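You operate a simulated robot arm through the tools that you are given. There is no shell and no other tool. Be economical: measure what you need, move in short steps, check, and stop when the job is done.

You run a simulated two-armed robot. Do the job below in one go: nothing can be reset, and whatever is moved stays where it is left.

TASK
Tension the belt to the figure on the belt card.
Fine: motor lever clamped again, belt guard shut, cabinet isolator left off and locked. Where these are worked on the way, their far stop is far enough and under half their travel is too little: belt guard, motor lever.

The check looks at the end state, three seconds after you hand in, the way a careful person would. Anything else that was tipped, shoved, dropped, spilled or broken makes it a failure.

THE ROBOT
Two 7-joint arms with fingered hands on one trunk, on a base that drives. Base frame: it is fixed to the floor where the robot stands at the start and does not move with it; the origin is under the middle of the robot, x ahead of it, y to its left, z up. Units: m, degrees, N and s.
The left shoulder is at the start at [0.2, 0.135, 0.97], the right one opposite. Places, roughly: belt card [0.6, -0.2, 0.7]; belt gauge [0.7, -0.1, 1]; belt guard [0.7, -0.2, 0.9]; belt knob [0.7, -0.3, 1]; cabinet isolator [0.6, -1, 1]; control cabinet [0.8, -1.2, 0.6]; lock bar [0.6, -1, 1]; motor lever [0.7, -0.2, 0.8]. Payload 4 kg a hand.
The TCP of each hand is the grasp point between the finger pads, 0.025 m short of the fingertips. In the tool frame z runs along the fingers and y along their closing line. Largest opening 0.088 m; the body of the gripper starts 0.029 m behind the TCP. The gripper is a hand of 4 fingers: y runs from the thumb to the fingers, the wrist lies at [-0.013, -0.106, -0.174] in the tool frame, and closing takes about 1.5 s.
Orientation is that of the tool frame in the base frame, as [roll, pitch, yaw] about the fixed x, y, z axes, in that order (R = Rz(yaw) Ry(pitch) Rx(roll)). With the fingers straight down and the wrist toward the robot, the tool's x, y and z point along [0, 1, 0], [1, 0, 0] and [0, 0, -1] of the base frame.

THE INTERFACE
- The arms move only by the tool step_arm. It takes "left_motion", "right_motion" or both (then of equal length, played together; a hand with none holds still); each is a list of rows, each a list of 2 entries, a list of its own where there are three numbers: the shift along the tool's x, y, z in m, then the turn, a rotation vector about the tool's x, y, z in rad. In form: [[[x, y, z], [rx, ry, rz]], ...]. A call has 1 to 12 rows; each row is the pose to reach, as a shift and turn from the pose commanded when the call began, along the tool's axes at that moment. "left_claw" and "right_claw" are, for a hand that has rows, the opening, from 0 (shut) to 1 (fully open), set as the call begins (left out, the last holds). Each row takes 0.2 s and may step no farther than 0.05 m and 8.6 degrees from the row before; otherwise, or with a gripper value out of range, the whole call is refused. A pose out of reach is approached as far as the arm can. The call stops where the force on the tool passes 90 N (or 10 N more than at its start, if that is more) or the arm is blocked; 0.2 s more then pass. The fingers move at their own pace (about 0.153 m/s each) and stop on an object; they squeeze with about 28 N. The grip force told is the motor's: it shows also when the fingers shut on nothing. Time passes only in rows, and 0.2 s behind the last, so rows that repeat a pose let the fingers close. It gives the time, the measured TCP pose, the force on the tool (base axes), the opening and the grip force at its end, in the units of the frame above (readings bear some noise), with the torque about the TCP (base axes, N m) and any sound that the robot's microphone picked up, and new pictures: "views" is both (left out), scene, wrist or none (wrist: the cameras of the hands that moved).
- Cameras (640 x 400 px; columns grow to the right, rows downward): "scene" is now at [0.1345, -0.0468, 1.5836]; the picture's right is [-0.55, -0.84, 0.00], its down [-0.52, 0.34, -0.78] and it looks along [0.66, -0.43, -0.62] (base axes); focal length 261 px, centre (320, 200). "left" rides on the left gripper at [-0.064, -0.083, -0.098] in its tool frame; the picture's right is [-0.62, -0.37, 0.69], its down [0.71, -0.63, 0.30] and it looks along [0.32, 0.68, 0.65] (tool axes); focal length 265 px, centre (320, 200). "right" rides on the right gripper at [0.064, -0.083, -0.098] in its tool frame; the picture's right is [-0.62, 0.37, -0.69], its down [-0.71, -0.63, 0.30] and it looks along [-0.32, 0.68, 0.65] (tool axes); focal length 265 px, centre (320, 200). There is no depth. A picture from a camera that has moved, and an enlarged one, comes with that camera's place and axes in the base frame and with its lens.
- lift_body(by): slides the trunk up (or, below 0, down) by that many m; the arms and the scene camera ride with it, the base frame stays. It gives what a move gives, with no picture.
- drive_base(legs): drives the robot by 1 to 6 legs, each [ahead, left, turn to the left] in m, m and degrees, along the robot's own axes; the way and the turn of a leg run together, so that a leg with both is an arc; at most 1.5 m and 180 degrees a leg. The arms and the cameras ride along, it lands a little off, and it stops where it bumps. It gives what a move gives, and a new picture of the scene camera.
- set_fingers(index, middle, ring, thumb_bend, thumb_turn, hand): sets how far each is bent, from 0 (flat) to 1 (curled in); at 0.3 the hand is open as for a grip, at 0.7 the pads meet at the TCP. One left out holds its place. A second passes; each finger stops where it meets its share of the squeeze, and holds until it gets a number again. A gripper value or a shape takes the hand back. It gives what a move gives, with no picture; readings hold the bend of each and the force on the fingers (four entries, about 0 where the hand has none), thumb and palm. thumb_turn goes from beside the hand (0) to across from the fingers (1), as for a grip.
- hand_shape(shape, hand): the hand has 4 fingers and takes this shape, open, in about a second: jaw (thumb against the fingers, like two jaws); tri (thumb and two fingers); tip (a fingertip pinch); poke (one finger out to press); point (the index stretched); flat (the hand flat); cup (the hand cupped); fist (a fist). The gripper value then closes the fingers along that shape, each until it touches; the sizes above hold for jaw. It gives what a move gives, with no picture.
- aim_head(pan, tilt): turns the head with the scene camera to pan (to the left, within 97 degrees either way) and tilt (down, from -29 to 69), counted from straight ahead of the robot. It gives what a move gives, and a new picture of the scene camera.
- zoom(camera, box): a new picture of the part [left, top, right, bottom] of that camera's present view, enlarged. The clock stands still meanwhile.
- finish_job(): hands the job in; it is judged then, once.

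Work in short steps. Places have to be worked out from the pictures, the camera data and where the tool is seen: move nearer, look again, correct. Check each grasp and each placing, and mend what went wrong. You have 120 turns and 260 pictures in all, those below and enlarged ones among them. Open the grippers and draw the arms clear of the work before you hand the job in, unless the task says otherwise; then end with one line.

The tools are called after "Request:" as a command line: name --argument value ..., lists and objects as JSON in quotes. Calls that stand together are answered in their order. step_arm: Moves the arms, as the interface text tells. Its arguments: {"type":"object","properties":{"left_motion":{"type":"array"},"left_claw":{"type":"number"},"right_motion":{"type":"array"},"right_claw":{"type":"number"},"views":{"type":"string","enum":["both","scene","wrist","none"]}},"required":[]} The other tools are called the same way: lift_body (by) slides the trunk up or down; hand_shape (shape, hand) gives the hand a shape; set_fingers (index, middle, ring, thumb_bend, thumb_turn, hand) moves the fingers one by one; drive_base (legs) drives the base; aim_head (pan, tilt) turns the head that bears the scene camera; zoom (camera, box) takes an enlarged picture of a part of a camera's view; finish_job () hands the job in.

At the start:

```text
time: 0.0
left_ee_pos: [0.6509, -0.0053, 1.3478]
left_ee_rot: [180.0, 0.0, 89.9]
left_contact_force: [0.3, -0.7, -0.3]
left_wrist_torque: [-0.03, 0.01, 0.01]
left_finger_gap: 0.0876
left_grasp_force: 0.0
left_shape: jaw
left_bend: [0.3, 0.3, 0.3, 0.3, 0.98]
left_finger forces: [0.0, 0.1, 0.0, 0.0, 0.0, 0.0]
right_ee_pos: [0.4339, -0.4498, 1.3685]
right_ee_rot: [180.0, 0.0, 89.9]
right_contact_force: [0.0, -0.3, 0.6]
right_wrist_torque: [0.02, 0.02, 0.01]
right_finger_gap: 0.0875
right_grasp_force: 0.1
right_shape: jaw
right_bend: [0.3, 0.3, 0.3, 0.3, 0.98]
right_finger forces: [0.1, 0.1, 0.1, 0.0, 0.1, 0.0]
trunk travel left (down, up): [-0.575, 0.195]
robot x, y, heading: [-0.0026, 0.0001, 0.1]
head pan, tilt: [-33.1, 38.5]
```

scene: 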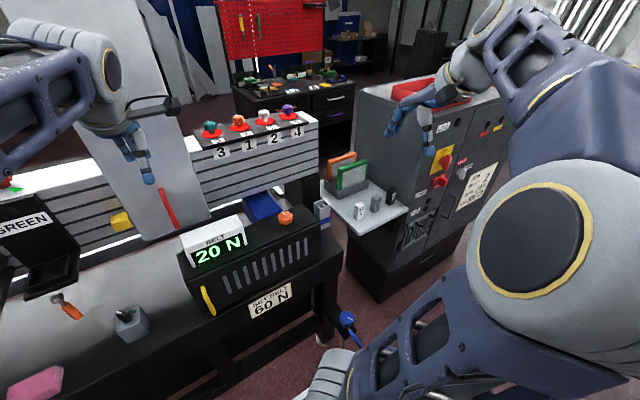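
right: 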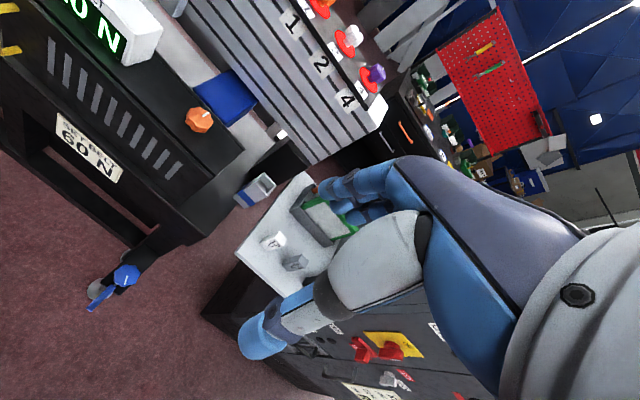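
left: 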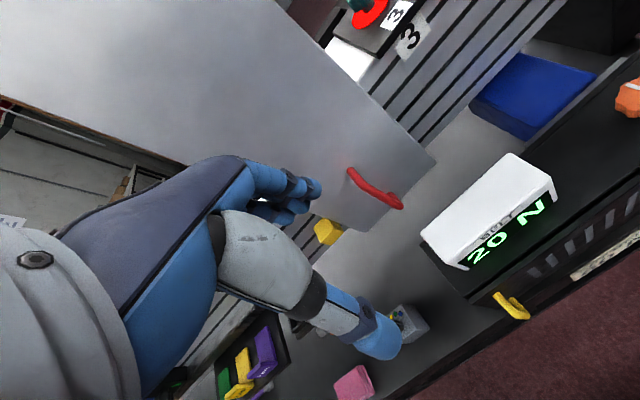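

The gauge reads 20 N and the card seems to say 60 N. I zoom in on the belt unit and the cabinet before doing anything.

Request:
zoom --camera "scene" --box '[160, 180, 380, 360]'

Request:
zoom --camera "scene" --box '[320, 80, 520, 260]'

Request:
zoom --camera "right" --box '[0, 0, 300, 320]'

```text
2.22 times, centred on (270, 270) of scene
camera zoom: at [0.1345, -0.0468, 1.5836], right [-0.55, -0.84, 0.0], down [-0.52, 0.34, -0.78], along [0.66, -0.43, -0.62], focal length 579 px, centre (431, 44)
```

zoom: 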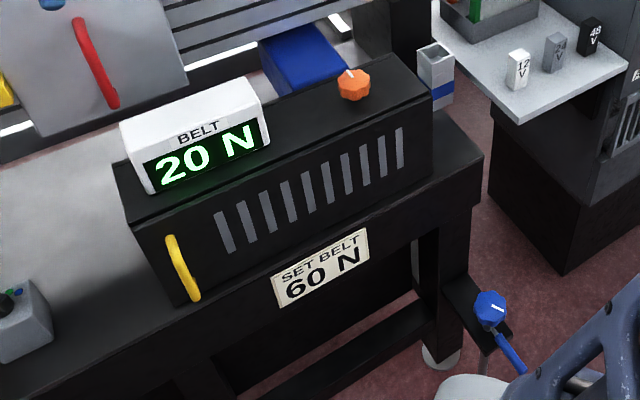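

```text
2.22 times, centred on (420, 170) of scene
camera zoom: at [0.1345, -0.0468, 1.5836], right [-0.55, -0.84, 0.0], down [-0.52, 0.34, -0.78], along [0.66, -0.43, -0.62], focal length 579 px, centre (98, 267)
```

zoom: 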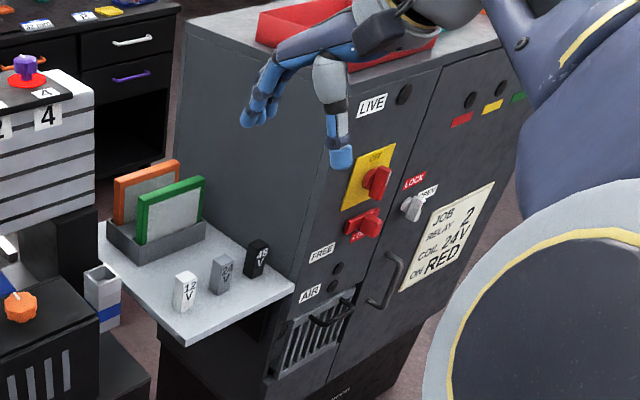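

```text
1.25 times, centred on (150, 160) of right
camera zoom: at [0.3486, -0.3849, 1.4667], right [0.37, -0.62, 0.69], down [-0.63, -0.71, -0.3], along [0.68, -0.33, -0.65], focal length 332 px, centre (532, 250)
```

zoom: 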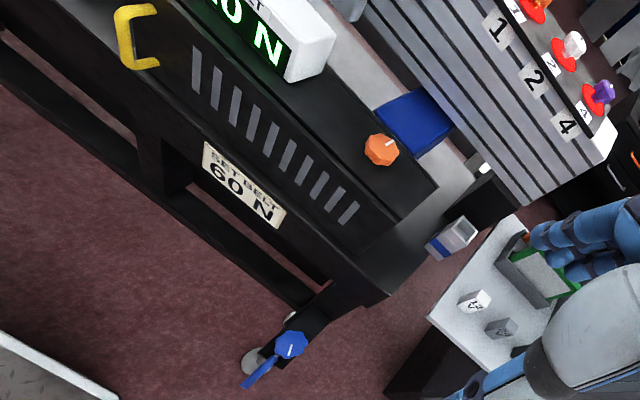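

The card says 60 N. I enlarge the isolator and lock bar further to learn their present state.

Request:
zoom --camera "scene" --box '[410, 110, 480, 220]'

Request:
zoom --camera "scene" --box '[310, 290, 380, 350]'

Request:
zoom --camera "right" --box '[320, 300, 460, 400]'

Request:
zoom --camera "left" --box '[420, 140, 640, 330]'

```text
3.64 times, centred on (445, 165) of scene
camera zoom: at [0.1345, -0.0468, 1.5836], right [-0.55, -0.84, 0.0], down [-0.52, 0.34, -0.78], along [0.66, -0.43, -0.62], focal length 948 px, centre (-134, 327)
```

zoom: 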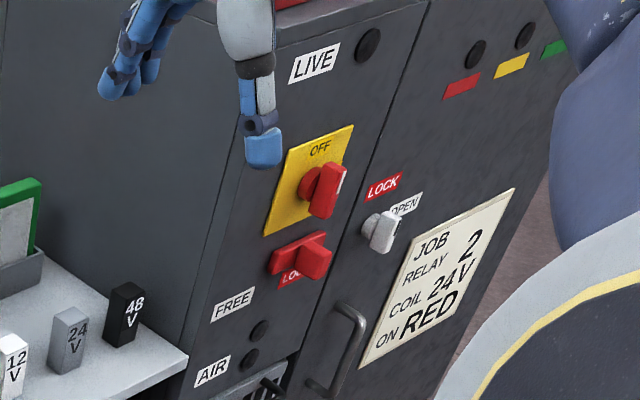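

```text
6.67 times, centred on (345, 320) of scene
camera zoom: at [0.1345, -0.0468, 1.5836], right [-0.55, -0.84, 0.0], down [-0.52, 0.34, -0.78], along [0.66, -0.43, -0.62], focal length 1738 px, centre (153, -600)
```

zoom: 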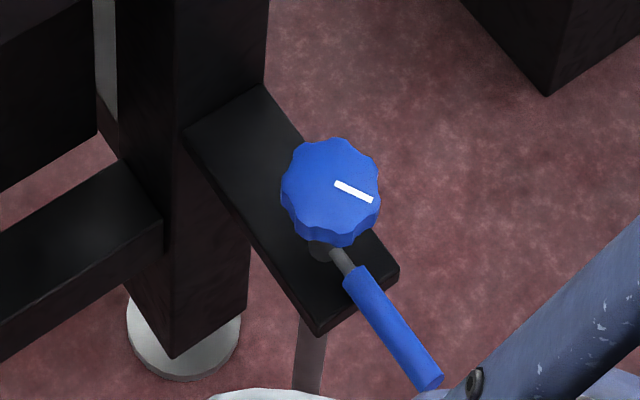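

```text
4.00 times, centred on (390, 350) of right
camera zoom: at [0.3486, -0.3849, 1.4667], right [0.37, -0.62, 0.69], down [-0.63, -0.71, -0.3], along [0.68, -0.33, -0.65], focal length 1062 px, centre (40, -400)
```

zoom: 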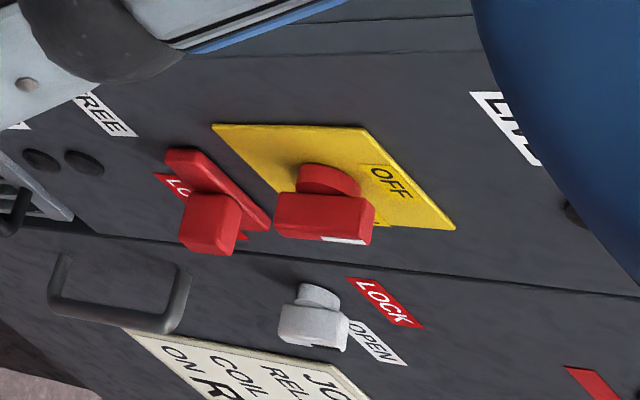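

```text
2.11 times, centred on (530, 235) of left
camera zoom: at [0.5684, -0.0689, 1.4462], right [-0.37, -0.62, -0.69], down [-0.63, 0.71, -0.3], along [0.68, 0.32, -0.65], focal length 559 px, centre (-122, 126)
```

zoom: 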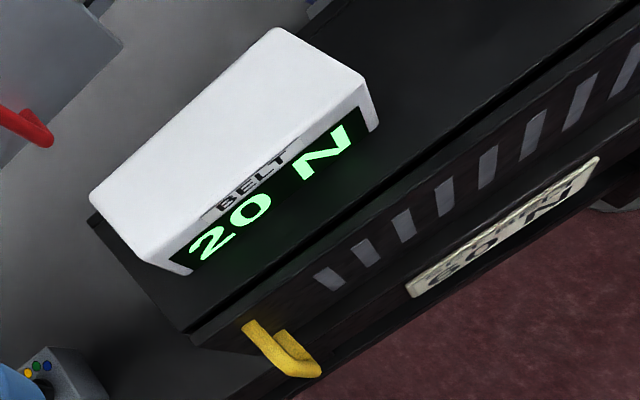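

The isolator pointer is on OFF, the lamp is dark and the lock bar seems to be at LOCK, so it may need no work. I look closer at the guard to find its hinges, and at the lock bar.

Request:
zoom --camera "scene" --box '[190, 245, 250, 325]'

Request:
zoom --camera "scene" --box '[265, 195, 345, 290]'

Request:
zoom --camera "right" --box '[340, 320, 430, 375]'

```text
5.00 times, centred on (220, 285) of scene
camera zoom: at [0.1345, -0.0468, 1.5836], right [-0.55, -0.84, 0.0], down [-0.52, 0.34, -0.78], along [0.66, -0.43, -0.62], focal length 1303 px, centre (820, -225)
```

zoom: 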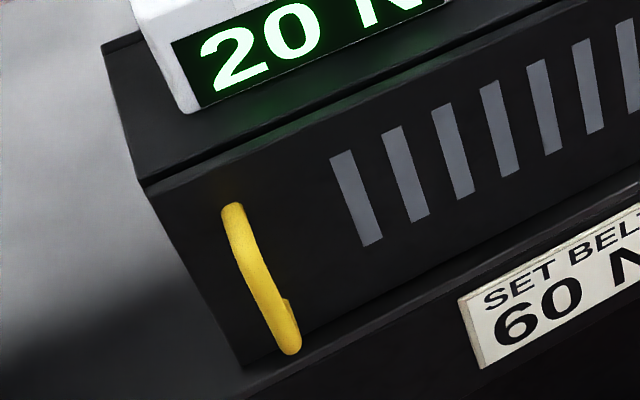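

```text
4.21 times, centred on (305, 242) of scene
camera zoom: at [0.1345, -0.0468, 1.5836], right [-0.55, -0.84, 0.0], down [-0.52, 0.34, -0.78], along [0.66, -0.43, -0.62], focal length 1098 px, centre (383, 21)
```

zoom: 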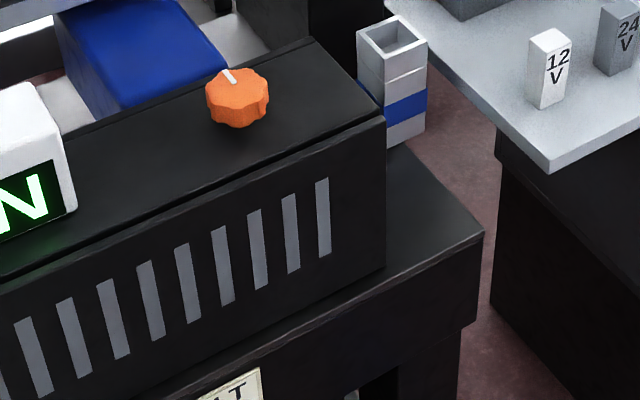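

```text
7.11 times, centred on (385, 348) of right
camera zoom: at [0.3486, -0.3849, 1.4667], right [0.37, -0.62, 0.69], down [-0.63, -0.71, -0.3], along [0.68, -0.33, -0.65], focal length 1887 px, centre (-142, -849)
```

zoom: 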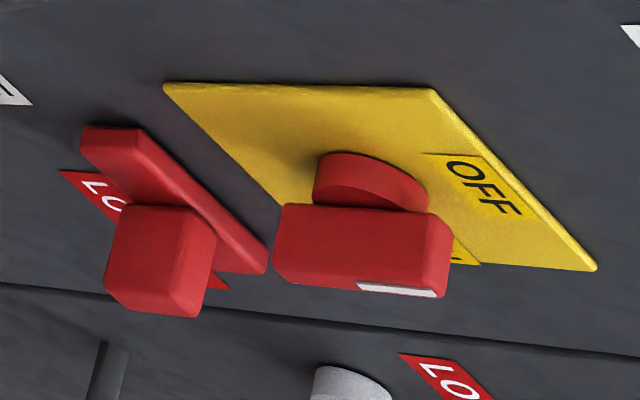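

Hinge side is probably the right, with the handle at the left. I back the base off a bit for swing room and turn the head for a better view of the cabinet.

Request:
drive_base --legs '[[-0.25, 0, 0]]'

Request:
aim_head --pan -45 --tilt 25

Request:
zoom --camera "scene" --box '[260, 100, 420, 220]'

```text
time: 1.8
left_ee_pos: [0.4031, -0.0015, 1.3484]
left_ee_rot: [180.0, 0.0, 90.2]
left_contact_force: [0.5, -0.1, 0.7]
left_wrist_torque: [0.01, 0.0, 0.03]
left_finger_gap: 0.0876
left_grasp_force: 0.2
left_shape: jaw
left_bend: [0.3, 0.3, 0.3, 0.3, 0.98]
left_finger forces: [0.0, 0.1, 0.0, 0.1, 0.0, 0.0]
right_ee_pos: [0.1866, -0.4481, 1.3686]
right_ee_rot: [180.0, 0.0, 90.2]
right_contact_force: [0.3, 0.3, 0.7]
right_wrist_torque: [-0.01, -0.01, 0.01]
right_finger_gap: 0.0876
right_grasp_force: 0.0
right_shape: jaw
right_bend: [0.3, 0.3, 0.3, 0.3, 0.98]
right_finger forces: [0.0, 0.0, 0.0, 0.0, 0.0, 0.0]
trunk travel left (down, up): [-0.575, 0.195]
robot x, y, heading: [-0.2497, -0.0006, 0.1]
head pan, tilt: [-33.1, 38.5]
camera scene: at [-0.1138, -0.0467, 1.5836], right [-0.54, -0.84, 0.0], down [-0.52, 0.34, -0.78], along [0.66, -0.42, -0.62], focal length 261 px, centre (320, 200)
```

scene: 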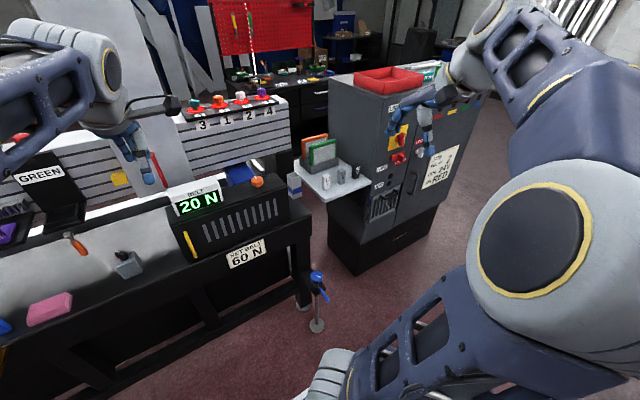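

```text
time: 2.6
left_ee_pos: [0.4031, -0.0021, 1.3481]
left_ee_rot: [180.0, 0.0, 90.4]
left_contact_force: [-0.8, -0.1, 0.1]
left_wrist_torque: [-0.01, 0.04, -0.01]
left_finger_gap: 0.0876
left_grasp_force: 0.1
left_shape: jaw
left_bend: [0.3, 0.3, 0.3, 0.3, 0.98]
left_finger forces: [0.1, 0.0, 0.0, 0.0, 0.1, 0.0]
right_ee_pos: [0.1873, -0.4488, 1.3689]
right_ee_rot: [180.0, 0.0, 90.2]
right_contact_force: [-0.3, 0.3, 0.1]
right_wrist_torque: [-0.03, -0.01, 0.0]
right_finger_gap: 0.0877
right_grasp_force: 0.0
right_shape: jaw
right_bend: [0.3, 0.3, 0.3, 0.3, 0.98]
right_finger forces: [0.1, 0.0, 0.0, 0.1, 0.0, 0.0]
trunk travel left (down, up): [-0.575, 0.195]
robot x, y, heading: [-0.2504, -0.0022, 0.3]
head pan, tilt: [-45.0, 25.0]
camera scene: at [-0.1206, -0.0649, 1.6047], right [-0.7, -0.71, 0.0], down [-0.3, 0.3, -0.91], along [0.64, -0.64, -0.42], focal length 261 px, centre (320, 200)
```

scene: 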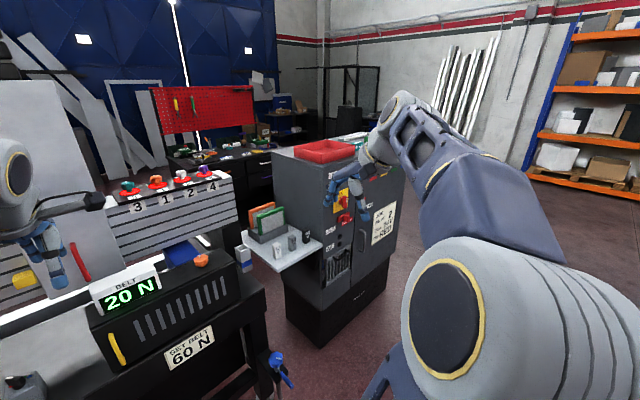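

```text
3.33 times, centred on (340, 160) of scene
camera zoom: at [-0.1206, -0.0649, 1.6047], right [-0.7, -0.71, 0.0], down [-0.3, 0.3, -0.91], along [0.64, -0.64, -0.42], focal length 869 px, centre (253, 333)
```

zoom: 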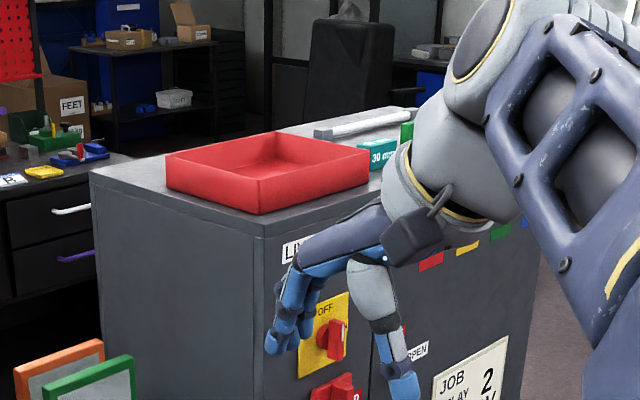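

The right arm blocks the view of the isolator; I lower it and move it outward.

Request:
step_arm --right_motion '[[[-0.02, 0, 0.04], [0, 0, 0]], [[-0.04, 0, 0.08], [0, 0, 0]], [[-0.06, 0, 0.12], [0, 0, 0]], [[-0.08, 0, 0.16], [0, 0, 0]], [[-0.1, 0, 0.2], [0, 0, 0]], [[-0.12, 0, 0.24], [0, 0, 0]], [[-0.14, 0, 0.28], [0, 0, 0]]]' --views "scene"

Request:
zoom --camera "scene" --box '[300, 150, 400, 250]'

```text
time: 4.2
left_ee_pos: [0.4046, -0.0025, 1.3481]
left_ee_rot: [-180.0, -0.1, 90.3]
left_contact_force: [0.5, 0.7, -0.2]
left_wrist_torque: [-0.03, 0.02, 0.01]
left_finger_gap: 0.0877
left_grasp_force: 0.0
left_shape: jaw
left_bend: [0.3, 0.3, 0.3, 0.3, 0.98]
left_finger forces: [0.0, 0.0, 0.1, 0.0, 0.0, 0.0]
right_ee_pos: [0.188, -0.5872, 1.0895]
right_ee_rot: [-180.0, 0.1, 90.3]
right_contact_force: [0.4, 0.3, 0.3]
right_wrist_torque: [0.0, -0.01, 0.03]
right_finger_gap: 0.0877
right_grasp_force: 0.1
right_shape: jaw
right_bend: [0.3, 0.3, 0.3, 0.3, 0.98]
right_finger forces: [0.0, 0.1, 0.0, 0.0, 0.0, 0.1]
trunk travel left (down, up): [-0.575, 0.195]
robot x, y, heading: [-0.2461, 0.0003, 0.8]
head pan, tilt: [-45.0, 25.0]
camera scene: at [-0.1207, -0.0646, 1.6048], right [-0.7, -0.71, 0.0], down [-0.3, 0.3, -0.91], along [0.64, -0.64, -0.42], focal length 261 px, centre (320, 200)
```

scene: 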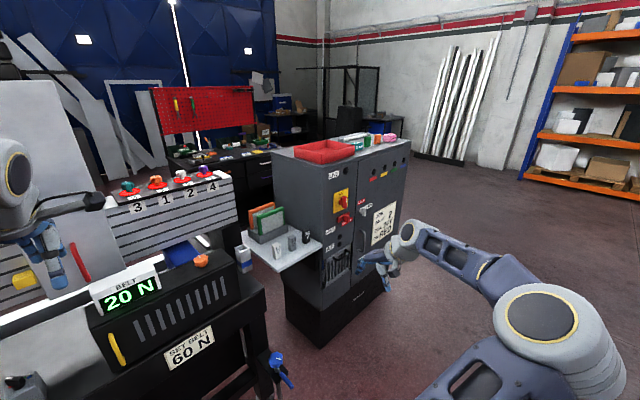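

```text
4.00 times, centred on (350, 200) of scene
camera zoom: at [-0.1207, -0.0646, 1.6048], right [-0.7, -0.71, 0.0], down [-0.3, 0.3, -0.91], along [0.64, -0.64, -0.42], focal length 1043 px, centre (200, 200)
```

zoom: 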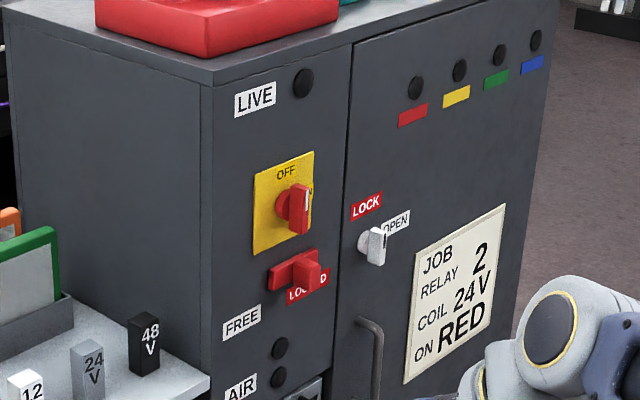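

Request:
zoom --camera "scene" --box '[325, 180, 385, 235]'

```text
7.27 times, centred on (355, 208) of scene
camera zoom: at [-0.1207, -0.0646, 1.6048], right [-0.7, -0.71, 0.0], down [-0.3, 0.3, -0.91], along [0.64, -0.64, -0.42], focal length 1896 px, centre (66, 146)
```

zoom: 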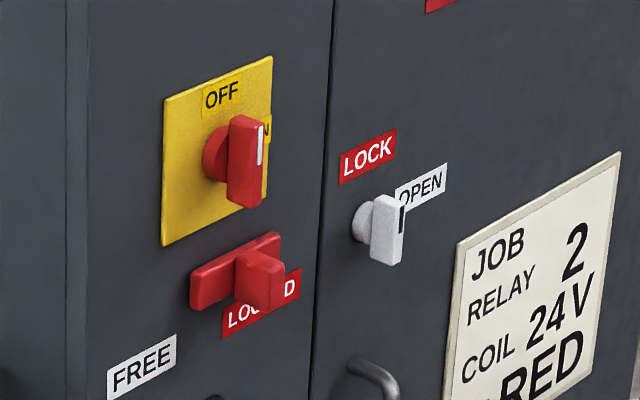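

The isolator is OFF, the lock bar sits at LOCKED and the LIVE lamp is dark, so I leave that alone. Now I ready the left hand for the yellow guard handle: yaw 90° (wrist to the left) while lowering it.

Request:
step_arm --left_motion '[[[0, 0, 0.02], [0, 0, 0.143]], [[0, 0, 0.04], [0, 0, 0.286]], [[0, 0, 0.06], [0, 0, 0.428]], [[0, 0, 0.08], [0, 0, 0.571]], [[0, 0, 0.1], [0, 0, 0.714]], [[0, 0, 0.12], [0, 0, 0.857]], [[0, 0, 0.14], [0, 0, 1.0]], [[0, 0, 0.16], [0, 0, 1.142]], [[0, 0, 0.18], [0, 0, 1.285]], [[0, 0, 0.2], [0, 0, 1.428]], [[0, 0, 0.22], [0, 0, 1.571]]]' --views "none"

Request:
aim_head --pan -10 --tilt 40

```text
time: 6.6
left_ee_pos: [0.4032, -0.0031, 1.1277]
left_ee_rot: [-180.0, 0.0, 0.2]
left_contact_force: [-1.0, -0.2, -0.3]
left_wrist_torque: [0.01, -0.03, -0.01]
left_finger_gap: 0.0876
left_grasp_force: 0.1
left_shape: jaw
left_bend: [0.3, 0.3, 0.3, 0.3, 0.98]
left_finger forces: [0.1, 0.1, 0.1, 0.0, 0.0, 0.0]
right_ee_pos: [0.1875, -0.5878, 1.0893]
right_ee_rot: [180.0, -0.1, 90.2]
right_contact_force: [-0.3, -0.4, 0.0]
right_wrist_torque: [0.01, -0.01, -0.02]
right_finger_gap: 0.0877
right_grasp_force: 0.0
right_shape: jaw
right_bend: [0.3, 0.3, 0.3, 0.3, 0.98]
right_finger forces: [0.0, 0.1, 0.1, 0.1, 0.0, 0.1]
trunk travel left (down, up): [-0.575, 0.195]
robot x, y, heading: [-0.248, 0.0008, -0.1]
head pan, tilt: [-45.0, 25.0]
```

```text
time: 7.6
left_ee_pos: [0.4026, -0.0014, 1.128]
left_ee_rot: [-179.9, 0.1, 0.3]
left_contact_force: [-0.1, -0.4, 0.7]
left_wrist_torque: [-0.01, 0.0, -0.02]
left_finger_gap: 0.0879
left_grasp_force: 0.1
left_shape: jaw
left_bend: [0.3, 0.3, 0.3, 0.3, 0.98]
left_finger forces: [0.0, 0.0, 0.0, 0.0, 0.1, 0.0]
right_ee_pos: [0.1888, -0.5877, 1.09]
right_ee_rot: [-180.0, 0.0, 90.2]
right_contact_force: [-0.9, -0.5, -0.4]
right_wrist_torque: [0.02, -0.01, 0.0]
right_finger_gap: 0.0875
right_grasp_force: 0.1
right_shape: jaw
right_bend: [0.3, 0.3, 0.3, 0.3, 0.98]
right_finger forces: [0.1, 0.1, 0.0, 0.0, 0.0, 0.0]
trunk travel left (down, up): [-0.575, 0.195]
robot x, y, heading: [-0.2493, 0.0016, 0.5]
head pan, tilt: [-10.0, 40.0]
camera scene: at [-0.1023, -0.0146, 1.5815], right [-0.17, -0.99, 0.0], down [-0.63, 0.11, -0.77], along [0.76, -0.13, -0.64], focal length 261 px, centre (320, 200)
```

scene: 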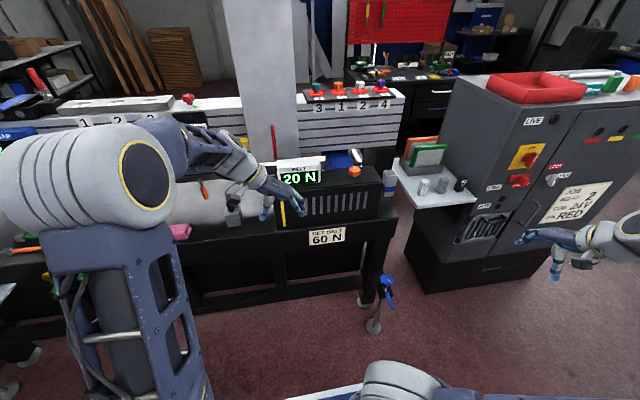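

Now I tilt the fingers forward by 60° about tool y, and enlarge the handle for a better position.

Request:
step_arm --left_motion '[[[0, 0, 0], [0, 0.131, 0]], [[0, 0, 0], [0, 0.262, 0]], [[0, 0, 0], [0, 0.393, 0]], [[0, 0, 0], [0, 0.524, 0]], [[0, 0, 0], [0, 0.654, 0]], [[0, 0, 0], [0, 0.785, 0]], [[0, 0, 0], [0, 0.916, 0]], [[0, 0, 0], [0, 1.047, 0]]]' --views "wrist"

Request:
zoom --camera "scene" --box '[240, 140, 400, 250]'

Request:
zoom --camera "left" --box '[0, 0, 639, 399]'

```text
time: 9.4
left_ee_pos: [0.4021, -0.0015, 1.1283]
left_ee_rot: [-179.9, -41.3, 0.3]
left_contact_force: [0.2, 0.9, -0.9]
left_wrist_torque: [0.0, 0.01, 0.01]
left_finger_gap: 0.0875
left_grasp_force: 0.1
left_shape: jaw
left_bend: [0.3, 0.3, 0.3, 0.3, 0.98]
left_finger forces: [0.0, 0.1, 0.0, 0.1, 0.0, 0.0]
left hand out of reach, approached as far as the arm can: row 6, 7, 8
right_ee_pos: [0.188, -0.5878, 1.0896]
right_ee_rot: [-180.0, 0.0, 90.2]
right_contact_force: [-0.6, -0.4, -0.2]
right_wrist_torque: [0.01, 0.03, 0.02]
right_finger_gap: 0.0873
right_grasp_force: 0.0
right_shape: jaw
right_bend: [0.3, 0.3, 0.3, 0.3, 0.98]
right_finger forces: [0.0, 0.0, 0.1, 0.0, 0.0, 0.1]
trunk travel left (down, up): [-0.575, 0.195]
robot x, y, heading: [-0.2496, -0.004, 0.4]
head pan, tilt: [-10.0, 40.0]
camera left: at [0.2891, 0.0809, 1.1596], right [-0.01, 0.37, -0.93], down [0.73, 0.63, 0.24], along [0.68, -0.68, -0.28], focal length 265 px, centre (320, 200)
```

left: 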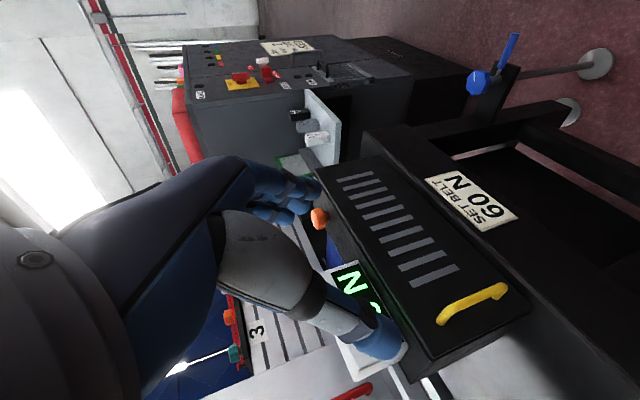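

```text
3.64 times, centred on (320, 195) of scene
camera zoom: at [-0.1023, -0.0145, 1.5814], right [-0.17, -0.99, 0.0], down [-0.63, 0.11, -0.77], along [0.76, -0.13, -0.64], focal length 948 px, centre (320, 218)
```

zoom: 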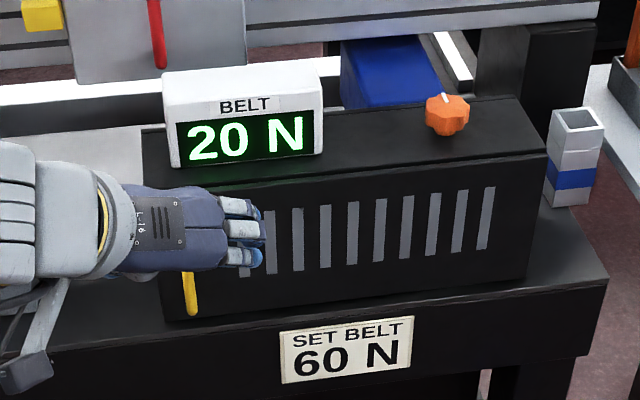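

```text
1.00 times, centred on (320, 200) of left (not enlarged: the box is as wide or as high as the picture)
camera zoom: at [0.2891, 0.0809, 1.1596], right [-0.01, 0.37, -0.93], down [0.73, 0.63, 0.24], along [0.68, -0.68, -0.28], focal length 266 px, centre (320, 200)
```

zoom: 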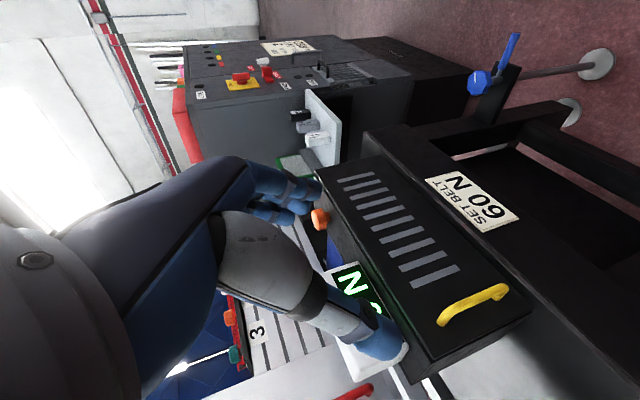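

Handle centre triangulates to about [0.635, 0.0, 0.905], vertical, ~0.1 m long. I advance part of the way along tool z and check the resulting pose.

Request:
step_arm --left_motion '[[[0, 0, 0.04], [0, 0, 0]], [[0, 0, 0.08], [0, 0, 0]], [[0, 0, 0.12], [0, 0, 0]], [[0, 0, 0.15], [0, 0, 0]]]' --views "none"

```text
time: 10.4
left_ee_pos: [0.5025, -0.0014, 1.0161]
left_ee_rot: [-179.9, -41.2, 0.2]
left_contact_force: [0.1, -0.7, -0.1]
left_wrist_torque: [0.01, 0.01, -0.01]
left_finger_gap: 0.0875
left_grasp_force: 0.0
left_shape: jaw
left_bend: [0.3, 0.3, 0.3, 0.3, 0.98]
left_finger forces: [0.0, 0.1, 0.0, 0.1, 0.0, 0.0]
right_ee_pos: [0.1866, -0.5875, 1.0901]
right_ee_rot: [180.0, 0.0, 90.2]
right_contact_force: [0.7, 0.4, -0.2]
right_wrist_torque: [0.03, 0.03, -0.03]
right_finger_gap: 0.0879
right_grasp_force: 0.0
right_shape: jaw
right_bend: [0.3, 0.3, 0.3, 0.3, 0.98]
right_finger forces: [0.0, 0.0, 0.0, 0.1, 0.1, 0.0]
trunk travel left (down, up): [-0.575, 0.195]
robot x, y, heading: [-0.2487, 0.0023, 0.1]
head pan, tilt: [-10.0, 40.0]
```

The commanded pose is what was reached (41° tilt). I go to a pre-grasp point in front of the handle and add the rest of the tilt.

Request:
step_arm --left_motion '[[[0, 0, 0.033], [0, 0.117, 0]], [[0.002, 0, 0.066], [0, 0.234, 0]], [[0.004, 0, 0.098], [0, 0.35, 0]]]' --views "both"

```text
time: 11.2
left_ee_pos: [0.5701, -0.002, 0.9422]
left_ee_rot: [179.8, -61.2, 0.5]
left_contact_force: [0.3, -0.1, -0.9]
left_wrist_torque: [-0.02, -0.05, 0.01]
left_finger_gap: 0.0878
left_grasp_force: 0.0
left_shape: jaw
left_bend: [0.3, 0.3, 0.3, 0.3, 0.98]
left_finger forces: [0.0, 0.1, 0.0, 0.1, 0.0, 0.0]
right_ee_pos: [0.1876, -0.5871, 1.09]
right_ee_rot: [180.0, 0.0, 90.1]
right_contact_force: [-0.7, 0.0, 0.1]
right_wrist_torque: [-0.02, 0.02, 0.0]
right_finger_gap: 0.0874
right_grasp_force: 0.0
right_shape: jaw
right_bend: [0.3, 0.3, 0.3, 0.3, 0.98]
right_finger forces: [0.0, 0.0, 0.0, 0.1, 0.0, 0.0]
trunk travel left (down, up): [-0.575, 0.195]
robot x, y, heading: [-0.2502, 0.0006, 0.4]
head pan, tilt: [-10.0, 40.0]
camera scene: at [-0.1026, -0.0145, 1.5815], right [-0.17, -0.99, 0.0], down [-0.63, 0.11, -0.77], along [0.76, -0.13, -0.64], focal length 261 px, centre (320, 200)
camera left: at [0.4522, 0.081, 0.9336], right [0.31, 0.37, -0.88], down [0.61, 0.63, 0.48], along [0.73, -0.68, -0.03], focal length 265 px, centre (320, 200)
```

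scene: 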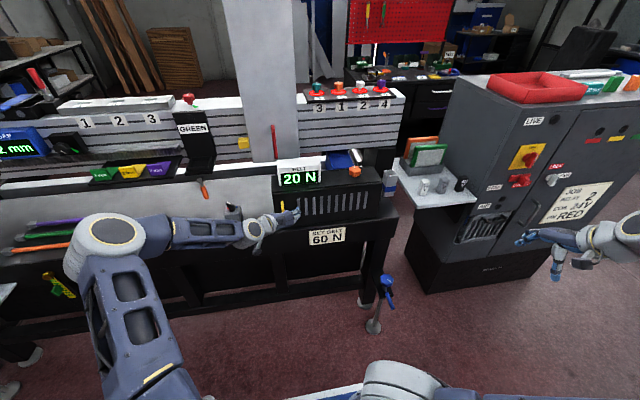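
left: 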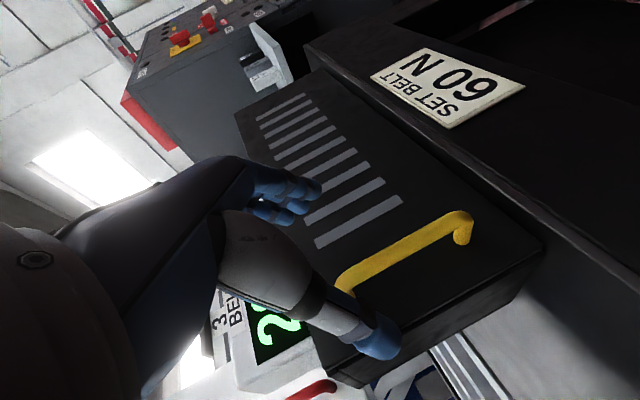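

The bar is now directly ahead along the fingers, at about x 0.63. I move forward 0.068 and close.

Request:
step_arm --left_motion '[[[0, 0, 0.025], [0, 0, 0]], [[0, 0, 0.05], [0, 0, 0]], [[0, 0, 0.068], [0, 0, 0]]]' --views "wrist"

Request:
step_arm --left_motion '[[[0, 0, 0], [0, 0, 0]], [[0, 0, 0], [0, 0, 0]], [[0, 0, 0], [0, 0, 0]], [[0, 0, 0], [0, 0, 0]], [[0, 0, 0], [0, 0, 0]], [[0, 0, 0], [0, 0, 0]], [[0, 0, 0], [0, 0, 0]]]' --left_claw 0 --views "both"

```text
time: 12.0
left_ee_pos: [0.6276, -0.0002, 0.9101]
left_ee_rot: [-179.9, -61.1, 0.1]
left_contact_force: [-5.9, 1.3, 1.5]
left_wrist_torque: [-0.11, -0.09, -0.33]
left_finger_gap: 0.0877
left_grasp_force: 0.1
left_shape: jaw
left_bend: [0.3, 0.3, 0.29, 0.3, 0.98]
left_finger forces: [0.0, 0.1, 5.9, 0.0, 0.0, 0.0]
right_ee_pos: [0.1883, -0.588, 1.0905]
right_ee_rot: [-180.0, 0.0, 90.3]
right_contact_force: [0.1, -0.5, 0.6]
right_wrist_torque: [0.03, -0.03, -0.03]
right_finger_gap: 0.0873
right_grasp_force: 0.0
right_shape: jaw
right_bend: [0.3, 0.3, 0.3, 0.3, 0.98]
right_finger forces: [0.1, 0.0, 0.0, 0.0, 0.0, 0.0]
trunk travel left (down, up): [-0.575, 0.195]
robot x, y, heading: [-0.2501, 0.0007, 0.4]
head pan, tilt: [-10.0, 40.0]
camera left: at [0.5094, 0.0823, 0.9014], right [0.31, 0.37, -0.88], down [0.61, 0.63, 0.48], along [0.73, -0.68, -0.03], focal length 265 px, centre (320, 200)
```

left: 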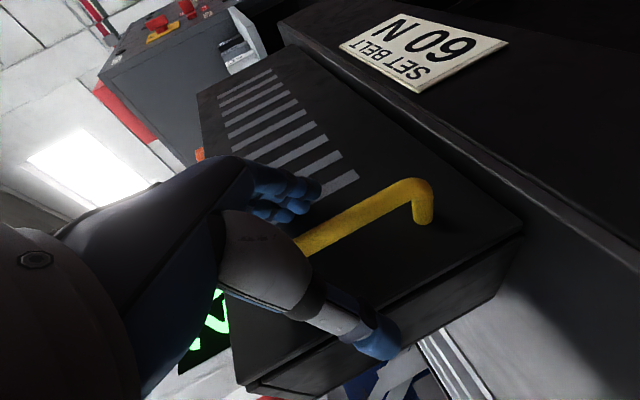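

```text
time: 13.6
left_ee_pos: [0.6265, 0.0008, 0.9111]
left_ee_rot: [180.0, -61.3, 0.3]
left_contact_force: [-4.3, 6.8, -1.7]
left_wrist_torque: [-0.16, -0.18, -0.58]
left_finger_gap: 0.0
left_grasp_force: 28.4
left_shape: jaw
left_bend: [0.7, 0.7, 0.29, 0.72, 1.0]
left_finger forces: [2.6, 0.0, 8.9, 0.0, 11.8, 0.1]
right_ee_pos: [0.1881, -0.5868, 1.0893]
right_ee_rot: [-180.0, 0.0, 90.1]
right_contact_force: [0.5, 0.5, 0.5]
right_wrist_torque: [0.02, -0.01, 0.01]
right_finger_gap: 0.0876
right_grasp_force: 0.0
right_shape: jaw
right_bend: [0.3, 0.3, 0.3, 0.3, 0.98]
right_finger forces: [0.0, 0.0, 0.0, 0.0, 0.0, 0.1]
trunk travel left (down, up): [-0.575, 0.195]
robot x, y, heading: [-0.2463, -0.0003, 0.4]
head pan, tilt: [-10.0, 40.0]
camera scene: at [-0.1023, -0.0142, 1.5814], right [-0.17, -0.99, 0.0], down [-0.63, 0.11, -0.77], along [0.76, -0.13, -0.64], focal length 261 px, centre (320, 200)
camera left: at [0.5099, 0.0831, 0.9016], right [0.31, 0.37, -0.88], down [0.61, 0.63, 0.48], along [0.73, -0.68, -0.03], focal length 265 px, centre (320, 200)
```

scene: 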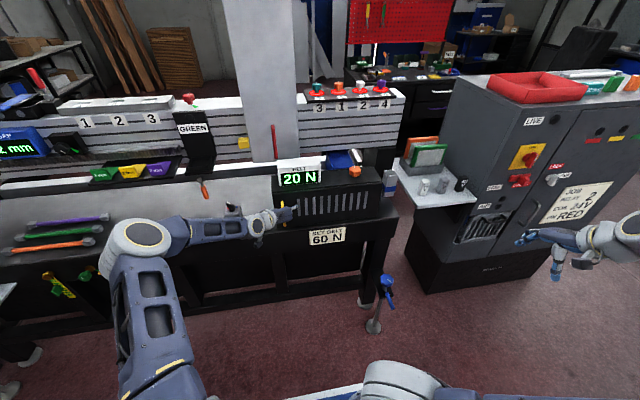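
left: 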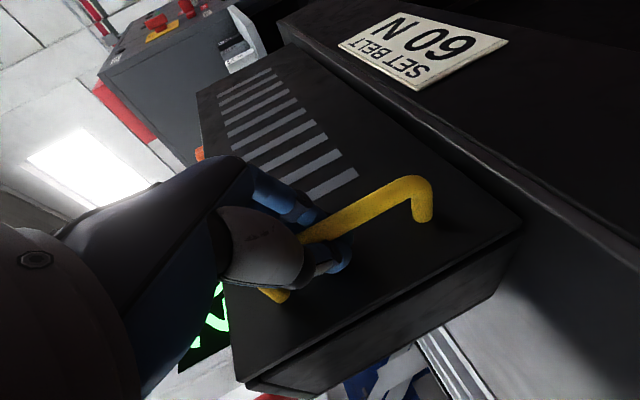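

Gap 0: the fingers closed with the bar apparently not between them. I look closer.

Request:
zoom --camera "left" --box '[190, 130, 450, 320]'

Request:
zoom --camera "scene" --box '[225, 170, 345, 250]'

```text
2.11 times, centred on (320, 225) of left
camera zoom: at [0.5099, 0.0831, 0.9016], right [0.31, 0.37, -0.88], down [0.61, 0.63, 0.48], along [0.73, -0.68, -0.03], focal length 559 px, centre (320, 147)
```

zoom: 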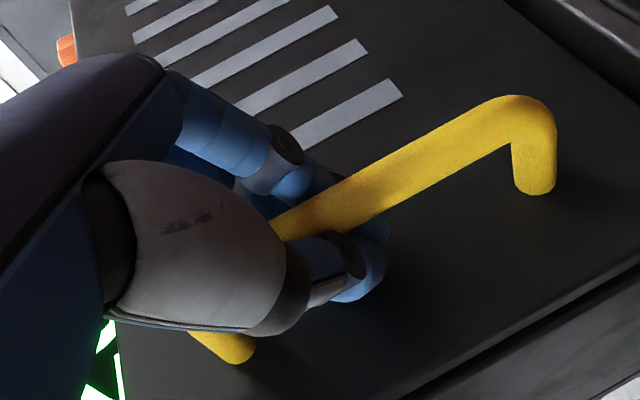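

```text
5.00 times, centred on (285, 210) of scene
camera zoom: at [-0.1023, -0.0142, 1.5814], right [-0.17, -0.99, 0.0], down [-0.63, 0.11, -0.77], along [0.76, -0.13, -0.64], focal length 1303 px, centre (495, 150)
```

zoom: 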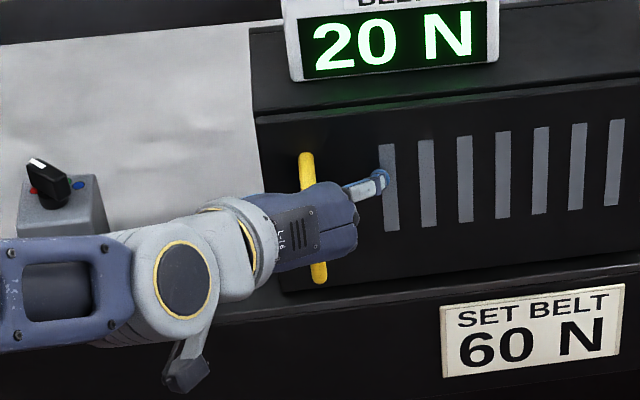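

The zoom shows the bar caged: fingers behind it, thumb tip meeting them. I pull gently on an arc about a presumed right-hand hinge, ~10°.

Request:
step_arm --left_motion '[[[-0.011, 0.003, -0.019], [0.03, 0, -0.016]], [[-0.021, 0.008, -0.038], [0.06, 0, -0.033]], [[-0.031, 0.014, -0.057], [0.1, 0, -0.055]]]' --views "both"

```text
time: 14.4
left_ee_pos: [0.5644, -0.0131, 0.9113]
left_ee_rot: [180.0, -61.1, 7.0]
left_contact_force: [-6.3, 19.8, -5.6]
left_wrist_torque: [-0.03, -0.11, -0.39]
left_finger_gap: 0.0
left_grasp_force: 28.4
left_shape: jaw
left_bend: [0.7, 0.7, 0.37, 0.74, 1.0]
left_finger forces: [0.1, 0.0, 7.7, 0.0, 22.6, 0.0]
right_ee_pos: [0.1876, -0.5873, 1.0904]
right_ee_rot: [179.9, 0.1, 90.4]
right_contact_force: [-0.6, 0.0, -0.2]
right_wrist_torque: [0.02, -0.02, -0.02]
right_finger_gap: 0.0877
right_grasp_force: 0.0
right_shape: jaw
right_bend: [0.3, 0.3, 0.3, 0.3, 0.98]
right_finger forces: [0.1, 0.0, 0.0, 0.0, 0.0, 0.0]
trunk travel left (down, up): [-0.575, 0.195]
robot x, y, heading: [-0.247, -0.0018, 0.2]
head pan, tilt: [-10.0, 40.0]
camera scene: at [-0.1022, -0.0135, 1.5813], right [-0.17, -0.99, 0.0], down [-0.63, 0.11, -0.77], along [0.76, -0.13, -0.64], focal length 261 px, centre (320, 200)
camera left: at [0.4374, 0.0555, 0.9025], right [0.26, 0.4, -0.88], down [0.53, 0.7, 0.48], along [0.81, -0.59, -0.03], focal length 265 px, centre (320, 200)
```

scene: 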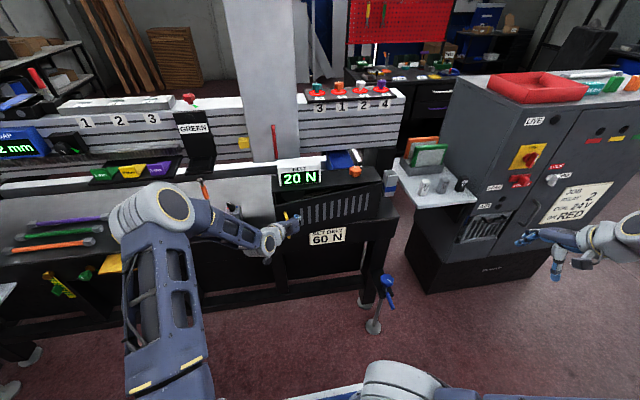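
left: 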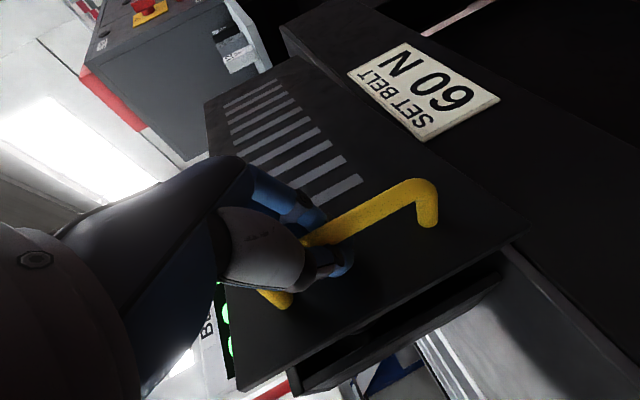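

The guard swings on a right-hand hinge. I continue to roughly 25°.

Request:
step_arm --left_motion '[[[-0.015, 0.005, -0.028], [0.058, 0, -0.032]], [[-0.031, 0.012, -0.056], [0.116, 0, -0.064]], [[-0.046, 0.0216, -0.083], [0.175, 0, -0.097]]]' --views "both"

```text
time: 15.2
left_ee_pos: [0.4736, -0.0478, 0.9104]
left_ee_rot: [179.6, -61.3, 18.7]
left_contact_force: [-6.4, 11.4, -2.9]
left_wrist_torque: [0.02, -0.06, -0.16]
left_finger_gap: 0.0
left_grasp_force: 28.3
left_shape: jaw
left_bend: [0.7, 0.7, 0.73, 0.74, 1.0]
left_finger forces: [0.3, 0.0, 5.0, 0.0, 13.8, 0.1]
right_ee_pos: [0.1889, -0.5874, 1.0894]
right_ee_rot: [180.0, 0.0, 90.3]
right_contact_force: [0.3, 0.1, -1.0]
right_wrist_torque: [-0.02, 0.0, 0.0]
right_finger_gap: 0.0875
right_grasp_force: 0.1
right_shape: jaw
right_bend: [0.3, 0.3, 0.3, 0.3, 0.98]
right_finger forces: [0.0, 0.0, 0.0, 0.0, 0.0, 0.0]
trunk travel left (down, up): [-0.575, 0.195]
robot x, y, heading: [-0.2443, 0.0015, 0.5]
head pan, tilt: [-10.0, 40.0]
camera scene: at [-0.1022, -0.0139, 1.5814], right [-0.17, -0.99, 0.0], down [-0.63, 0.11, -0.77], along [0.76, -0.13, -0.64], focal length 261 px, centre (320, 200)
camera left: at [0.3343, -0.0054, 0.902], right [0.18, 0.44, -0.88], down [0.38, 0.79, 0.48], along [0.91, -0.42, -0.03], focal length 265 px, centre (320, 200)
```

scene: 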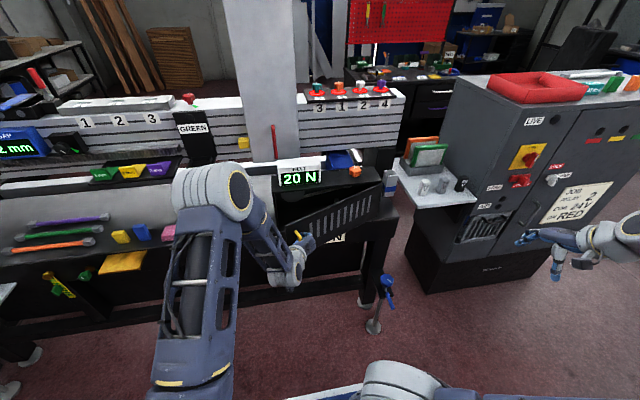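
left: 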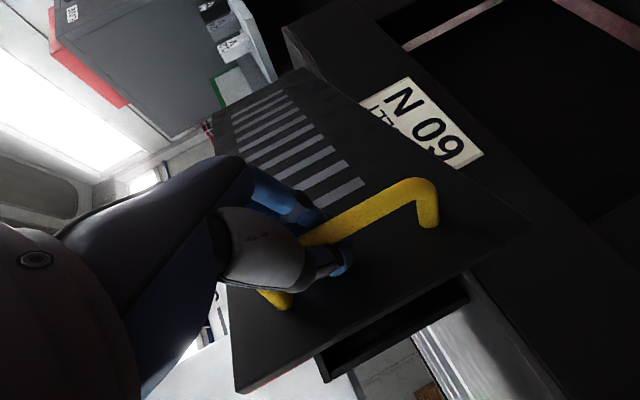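

About 26° open, forces small. I continue to about 45° in this grip.

Request:
step_arm --left_motion '[[[-0.015, 0.009, -0.028], [0.055, 0, -0.03]], [[-0.029, 0.021, -0.054], [0.11, 0, -0.06]], [[-0.043, 0.035, -0.079], [0.165, 0, -0.09]], [[-0.0556, 0.0505, -0.1016], [0.219, 0, -0.12]]]' --views "both"

```text
time: 16.2
left_ee_pos: [0.3771, -0.1282, 0.9109]
left_ee_rot: [-179.4, -61.1, 32.3]
left_contact_force: [-31.8, 30.8, 2.5]
left_wrist_torque: [0.03, -0.08, -0.11]
left_finger_gap: 0.0002
left_grasp_force: 27.5
left_shape: jaw
left_bend: [0.7, 0.7, 0.7, 0.71, 1.0]
left_finger forces: [0.0, 0.1, 4.0, 0.0, 39.2, 0.0]
right_ee_pos: [0.1869, -0.5876, 1.0905]
right_ee_rot: [180.0, 0.1, 90.3]
right_contact_force: [0.4, 0.8, -0.7]
right_wrist_torque: [-0.01, 0.04, 0.03]
right_finger_gap: 0.0877
right_grasp_force: 0.1
right_shape: jaw
right_bend: [0.3, 0.3, 0.3, 0.3, 0.98]
right_finger forces: [0.0, 0.1, 0.0, 0.0, 0.0, 0.0]
trunk travel left (down, up): [-0.575, 0.195]
robot x, y, heading: [-0.2512, 0.0015, 0.4]
head pan, tilt: [-10.0, 40.0]
camera scene: at [-0.1033, -0.0131, 1.5816], right [-0.17, -0.99, 0.0], down [-0.63, 0.11, -0.77], along [0.76, -0.13, -0.64], focal length 261 px, centre (320, 200)
camera left: at [0.2333, -0.1214, 0.9022], right [0.06, 0.48, -0.88], down [0.17, 0.86, 0.48], along [0.98, -0.18, -0.03], focal length 265 px, centre (320, 200)
```

scene: 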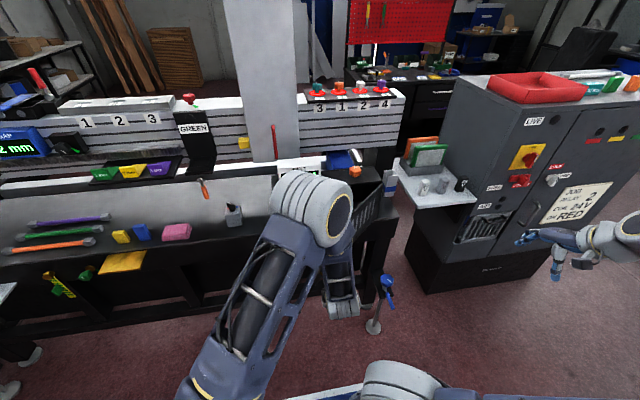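
left: 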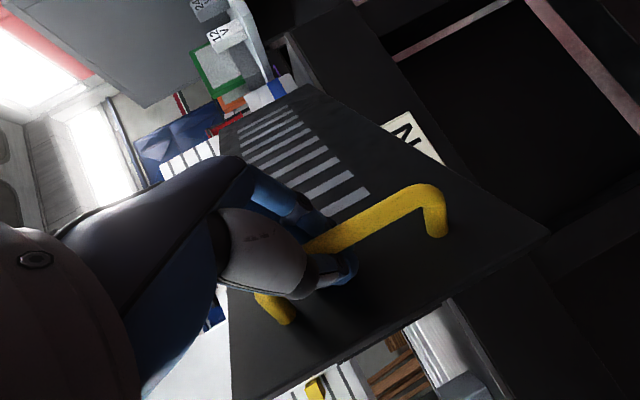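

The radial force only means the arc radius is a bit larger. The guard is ~45° open; I release the bar and withdraw, to push it on from the inside.

Request:
step_arm --left_motion '[[[0, -0.006, 0], [0, 0, 0]], [[0, -0.006, 0], [0, 0, 0]], [[0, -0.006, 0], [0, 0, 0]], [[0, -0.006, 0], [0, 0, 0]], [[0, -0.006, 0], [0, 0, 0]], [[0, -0.006, 0], [0, 0, 0]]]' --left_claw 1 --views "wrist"

```text
time: 17.6
left_ee_pos: [0.3763, -0.1262, 0.9115]
left_ee_rot: [179.9, -61.2, 32.7]
left_contact_force: [-0.4, -0.1, 0.2]
left_wrist_torque: [0.03, -0.02, -0.01]
left_finger_gap: 0.0876
left_grasp_force: 0.1
left_shape: jaw
left_bend: [0.3, 0.3, 0.3, 0.3, 0.98]
left_finger forces: [0.0, 0.0, 0.0, 0.0, 0.0, 0.1]
right_ee_pos: [0.1887, -0.587, 1.0898]
right_ee_rot: [179.9, 0.0, 90.2]
right_contact_force: [0.3, -0.4, -0.2]
right_wrist_torque: [0.0, 0.0, -0.01]
right_finger_gap: 0.0873
right_grasp_force: 0.1
right_shape: jaw
right_bend: [0.3, 0.3, 0.3, 0.3, 0.98]
right_finger forces: [0.1, 0.0, 0.0, 0.0, 0.0, 0.0]
trunk travel left (down, up): [-0.575, 0.195]
robot x, y, heading: [-0.2472, 0.0014, 0.6]
head pan, tilt: [-10.0, 40.0]
camera left: at [0.2326, -0.1191, 0.9021], right [0.06, 0.48, -0.88], down [0.17, 0.86, 0.48], along [0.98, -0.18, -0.03], focal length 265 px, centre (320, 200)
```

left: 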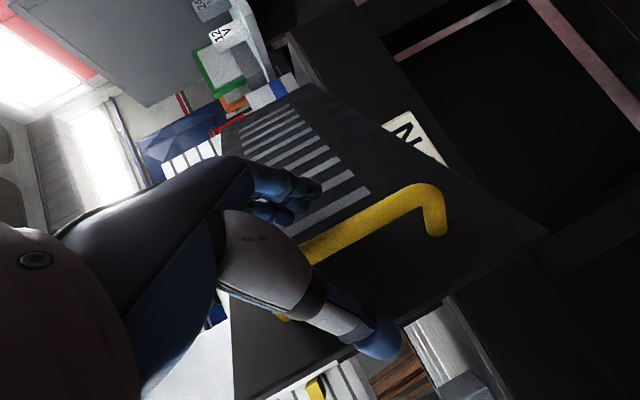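

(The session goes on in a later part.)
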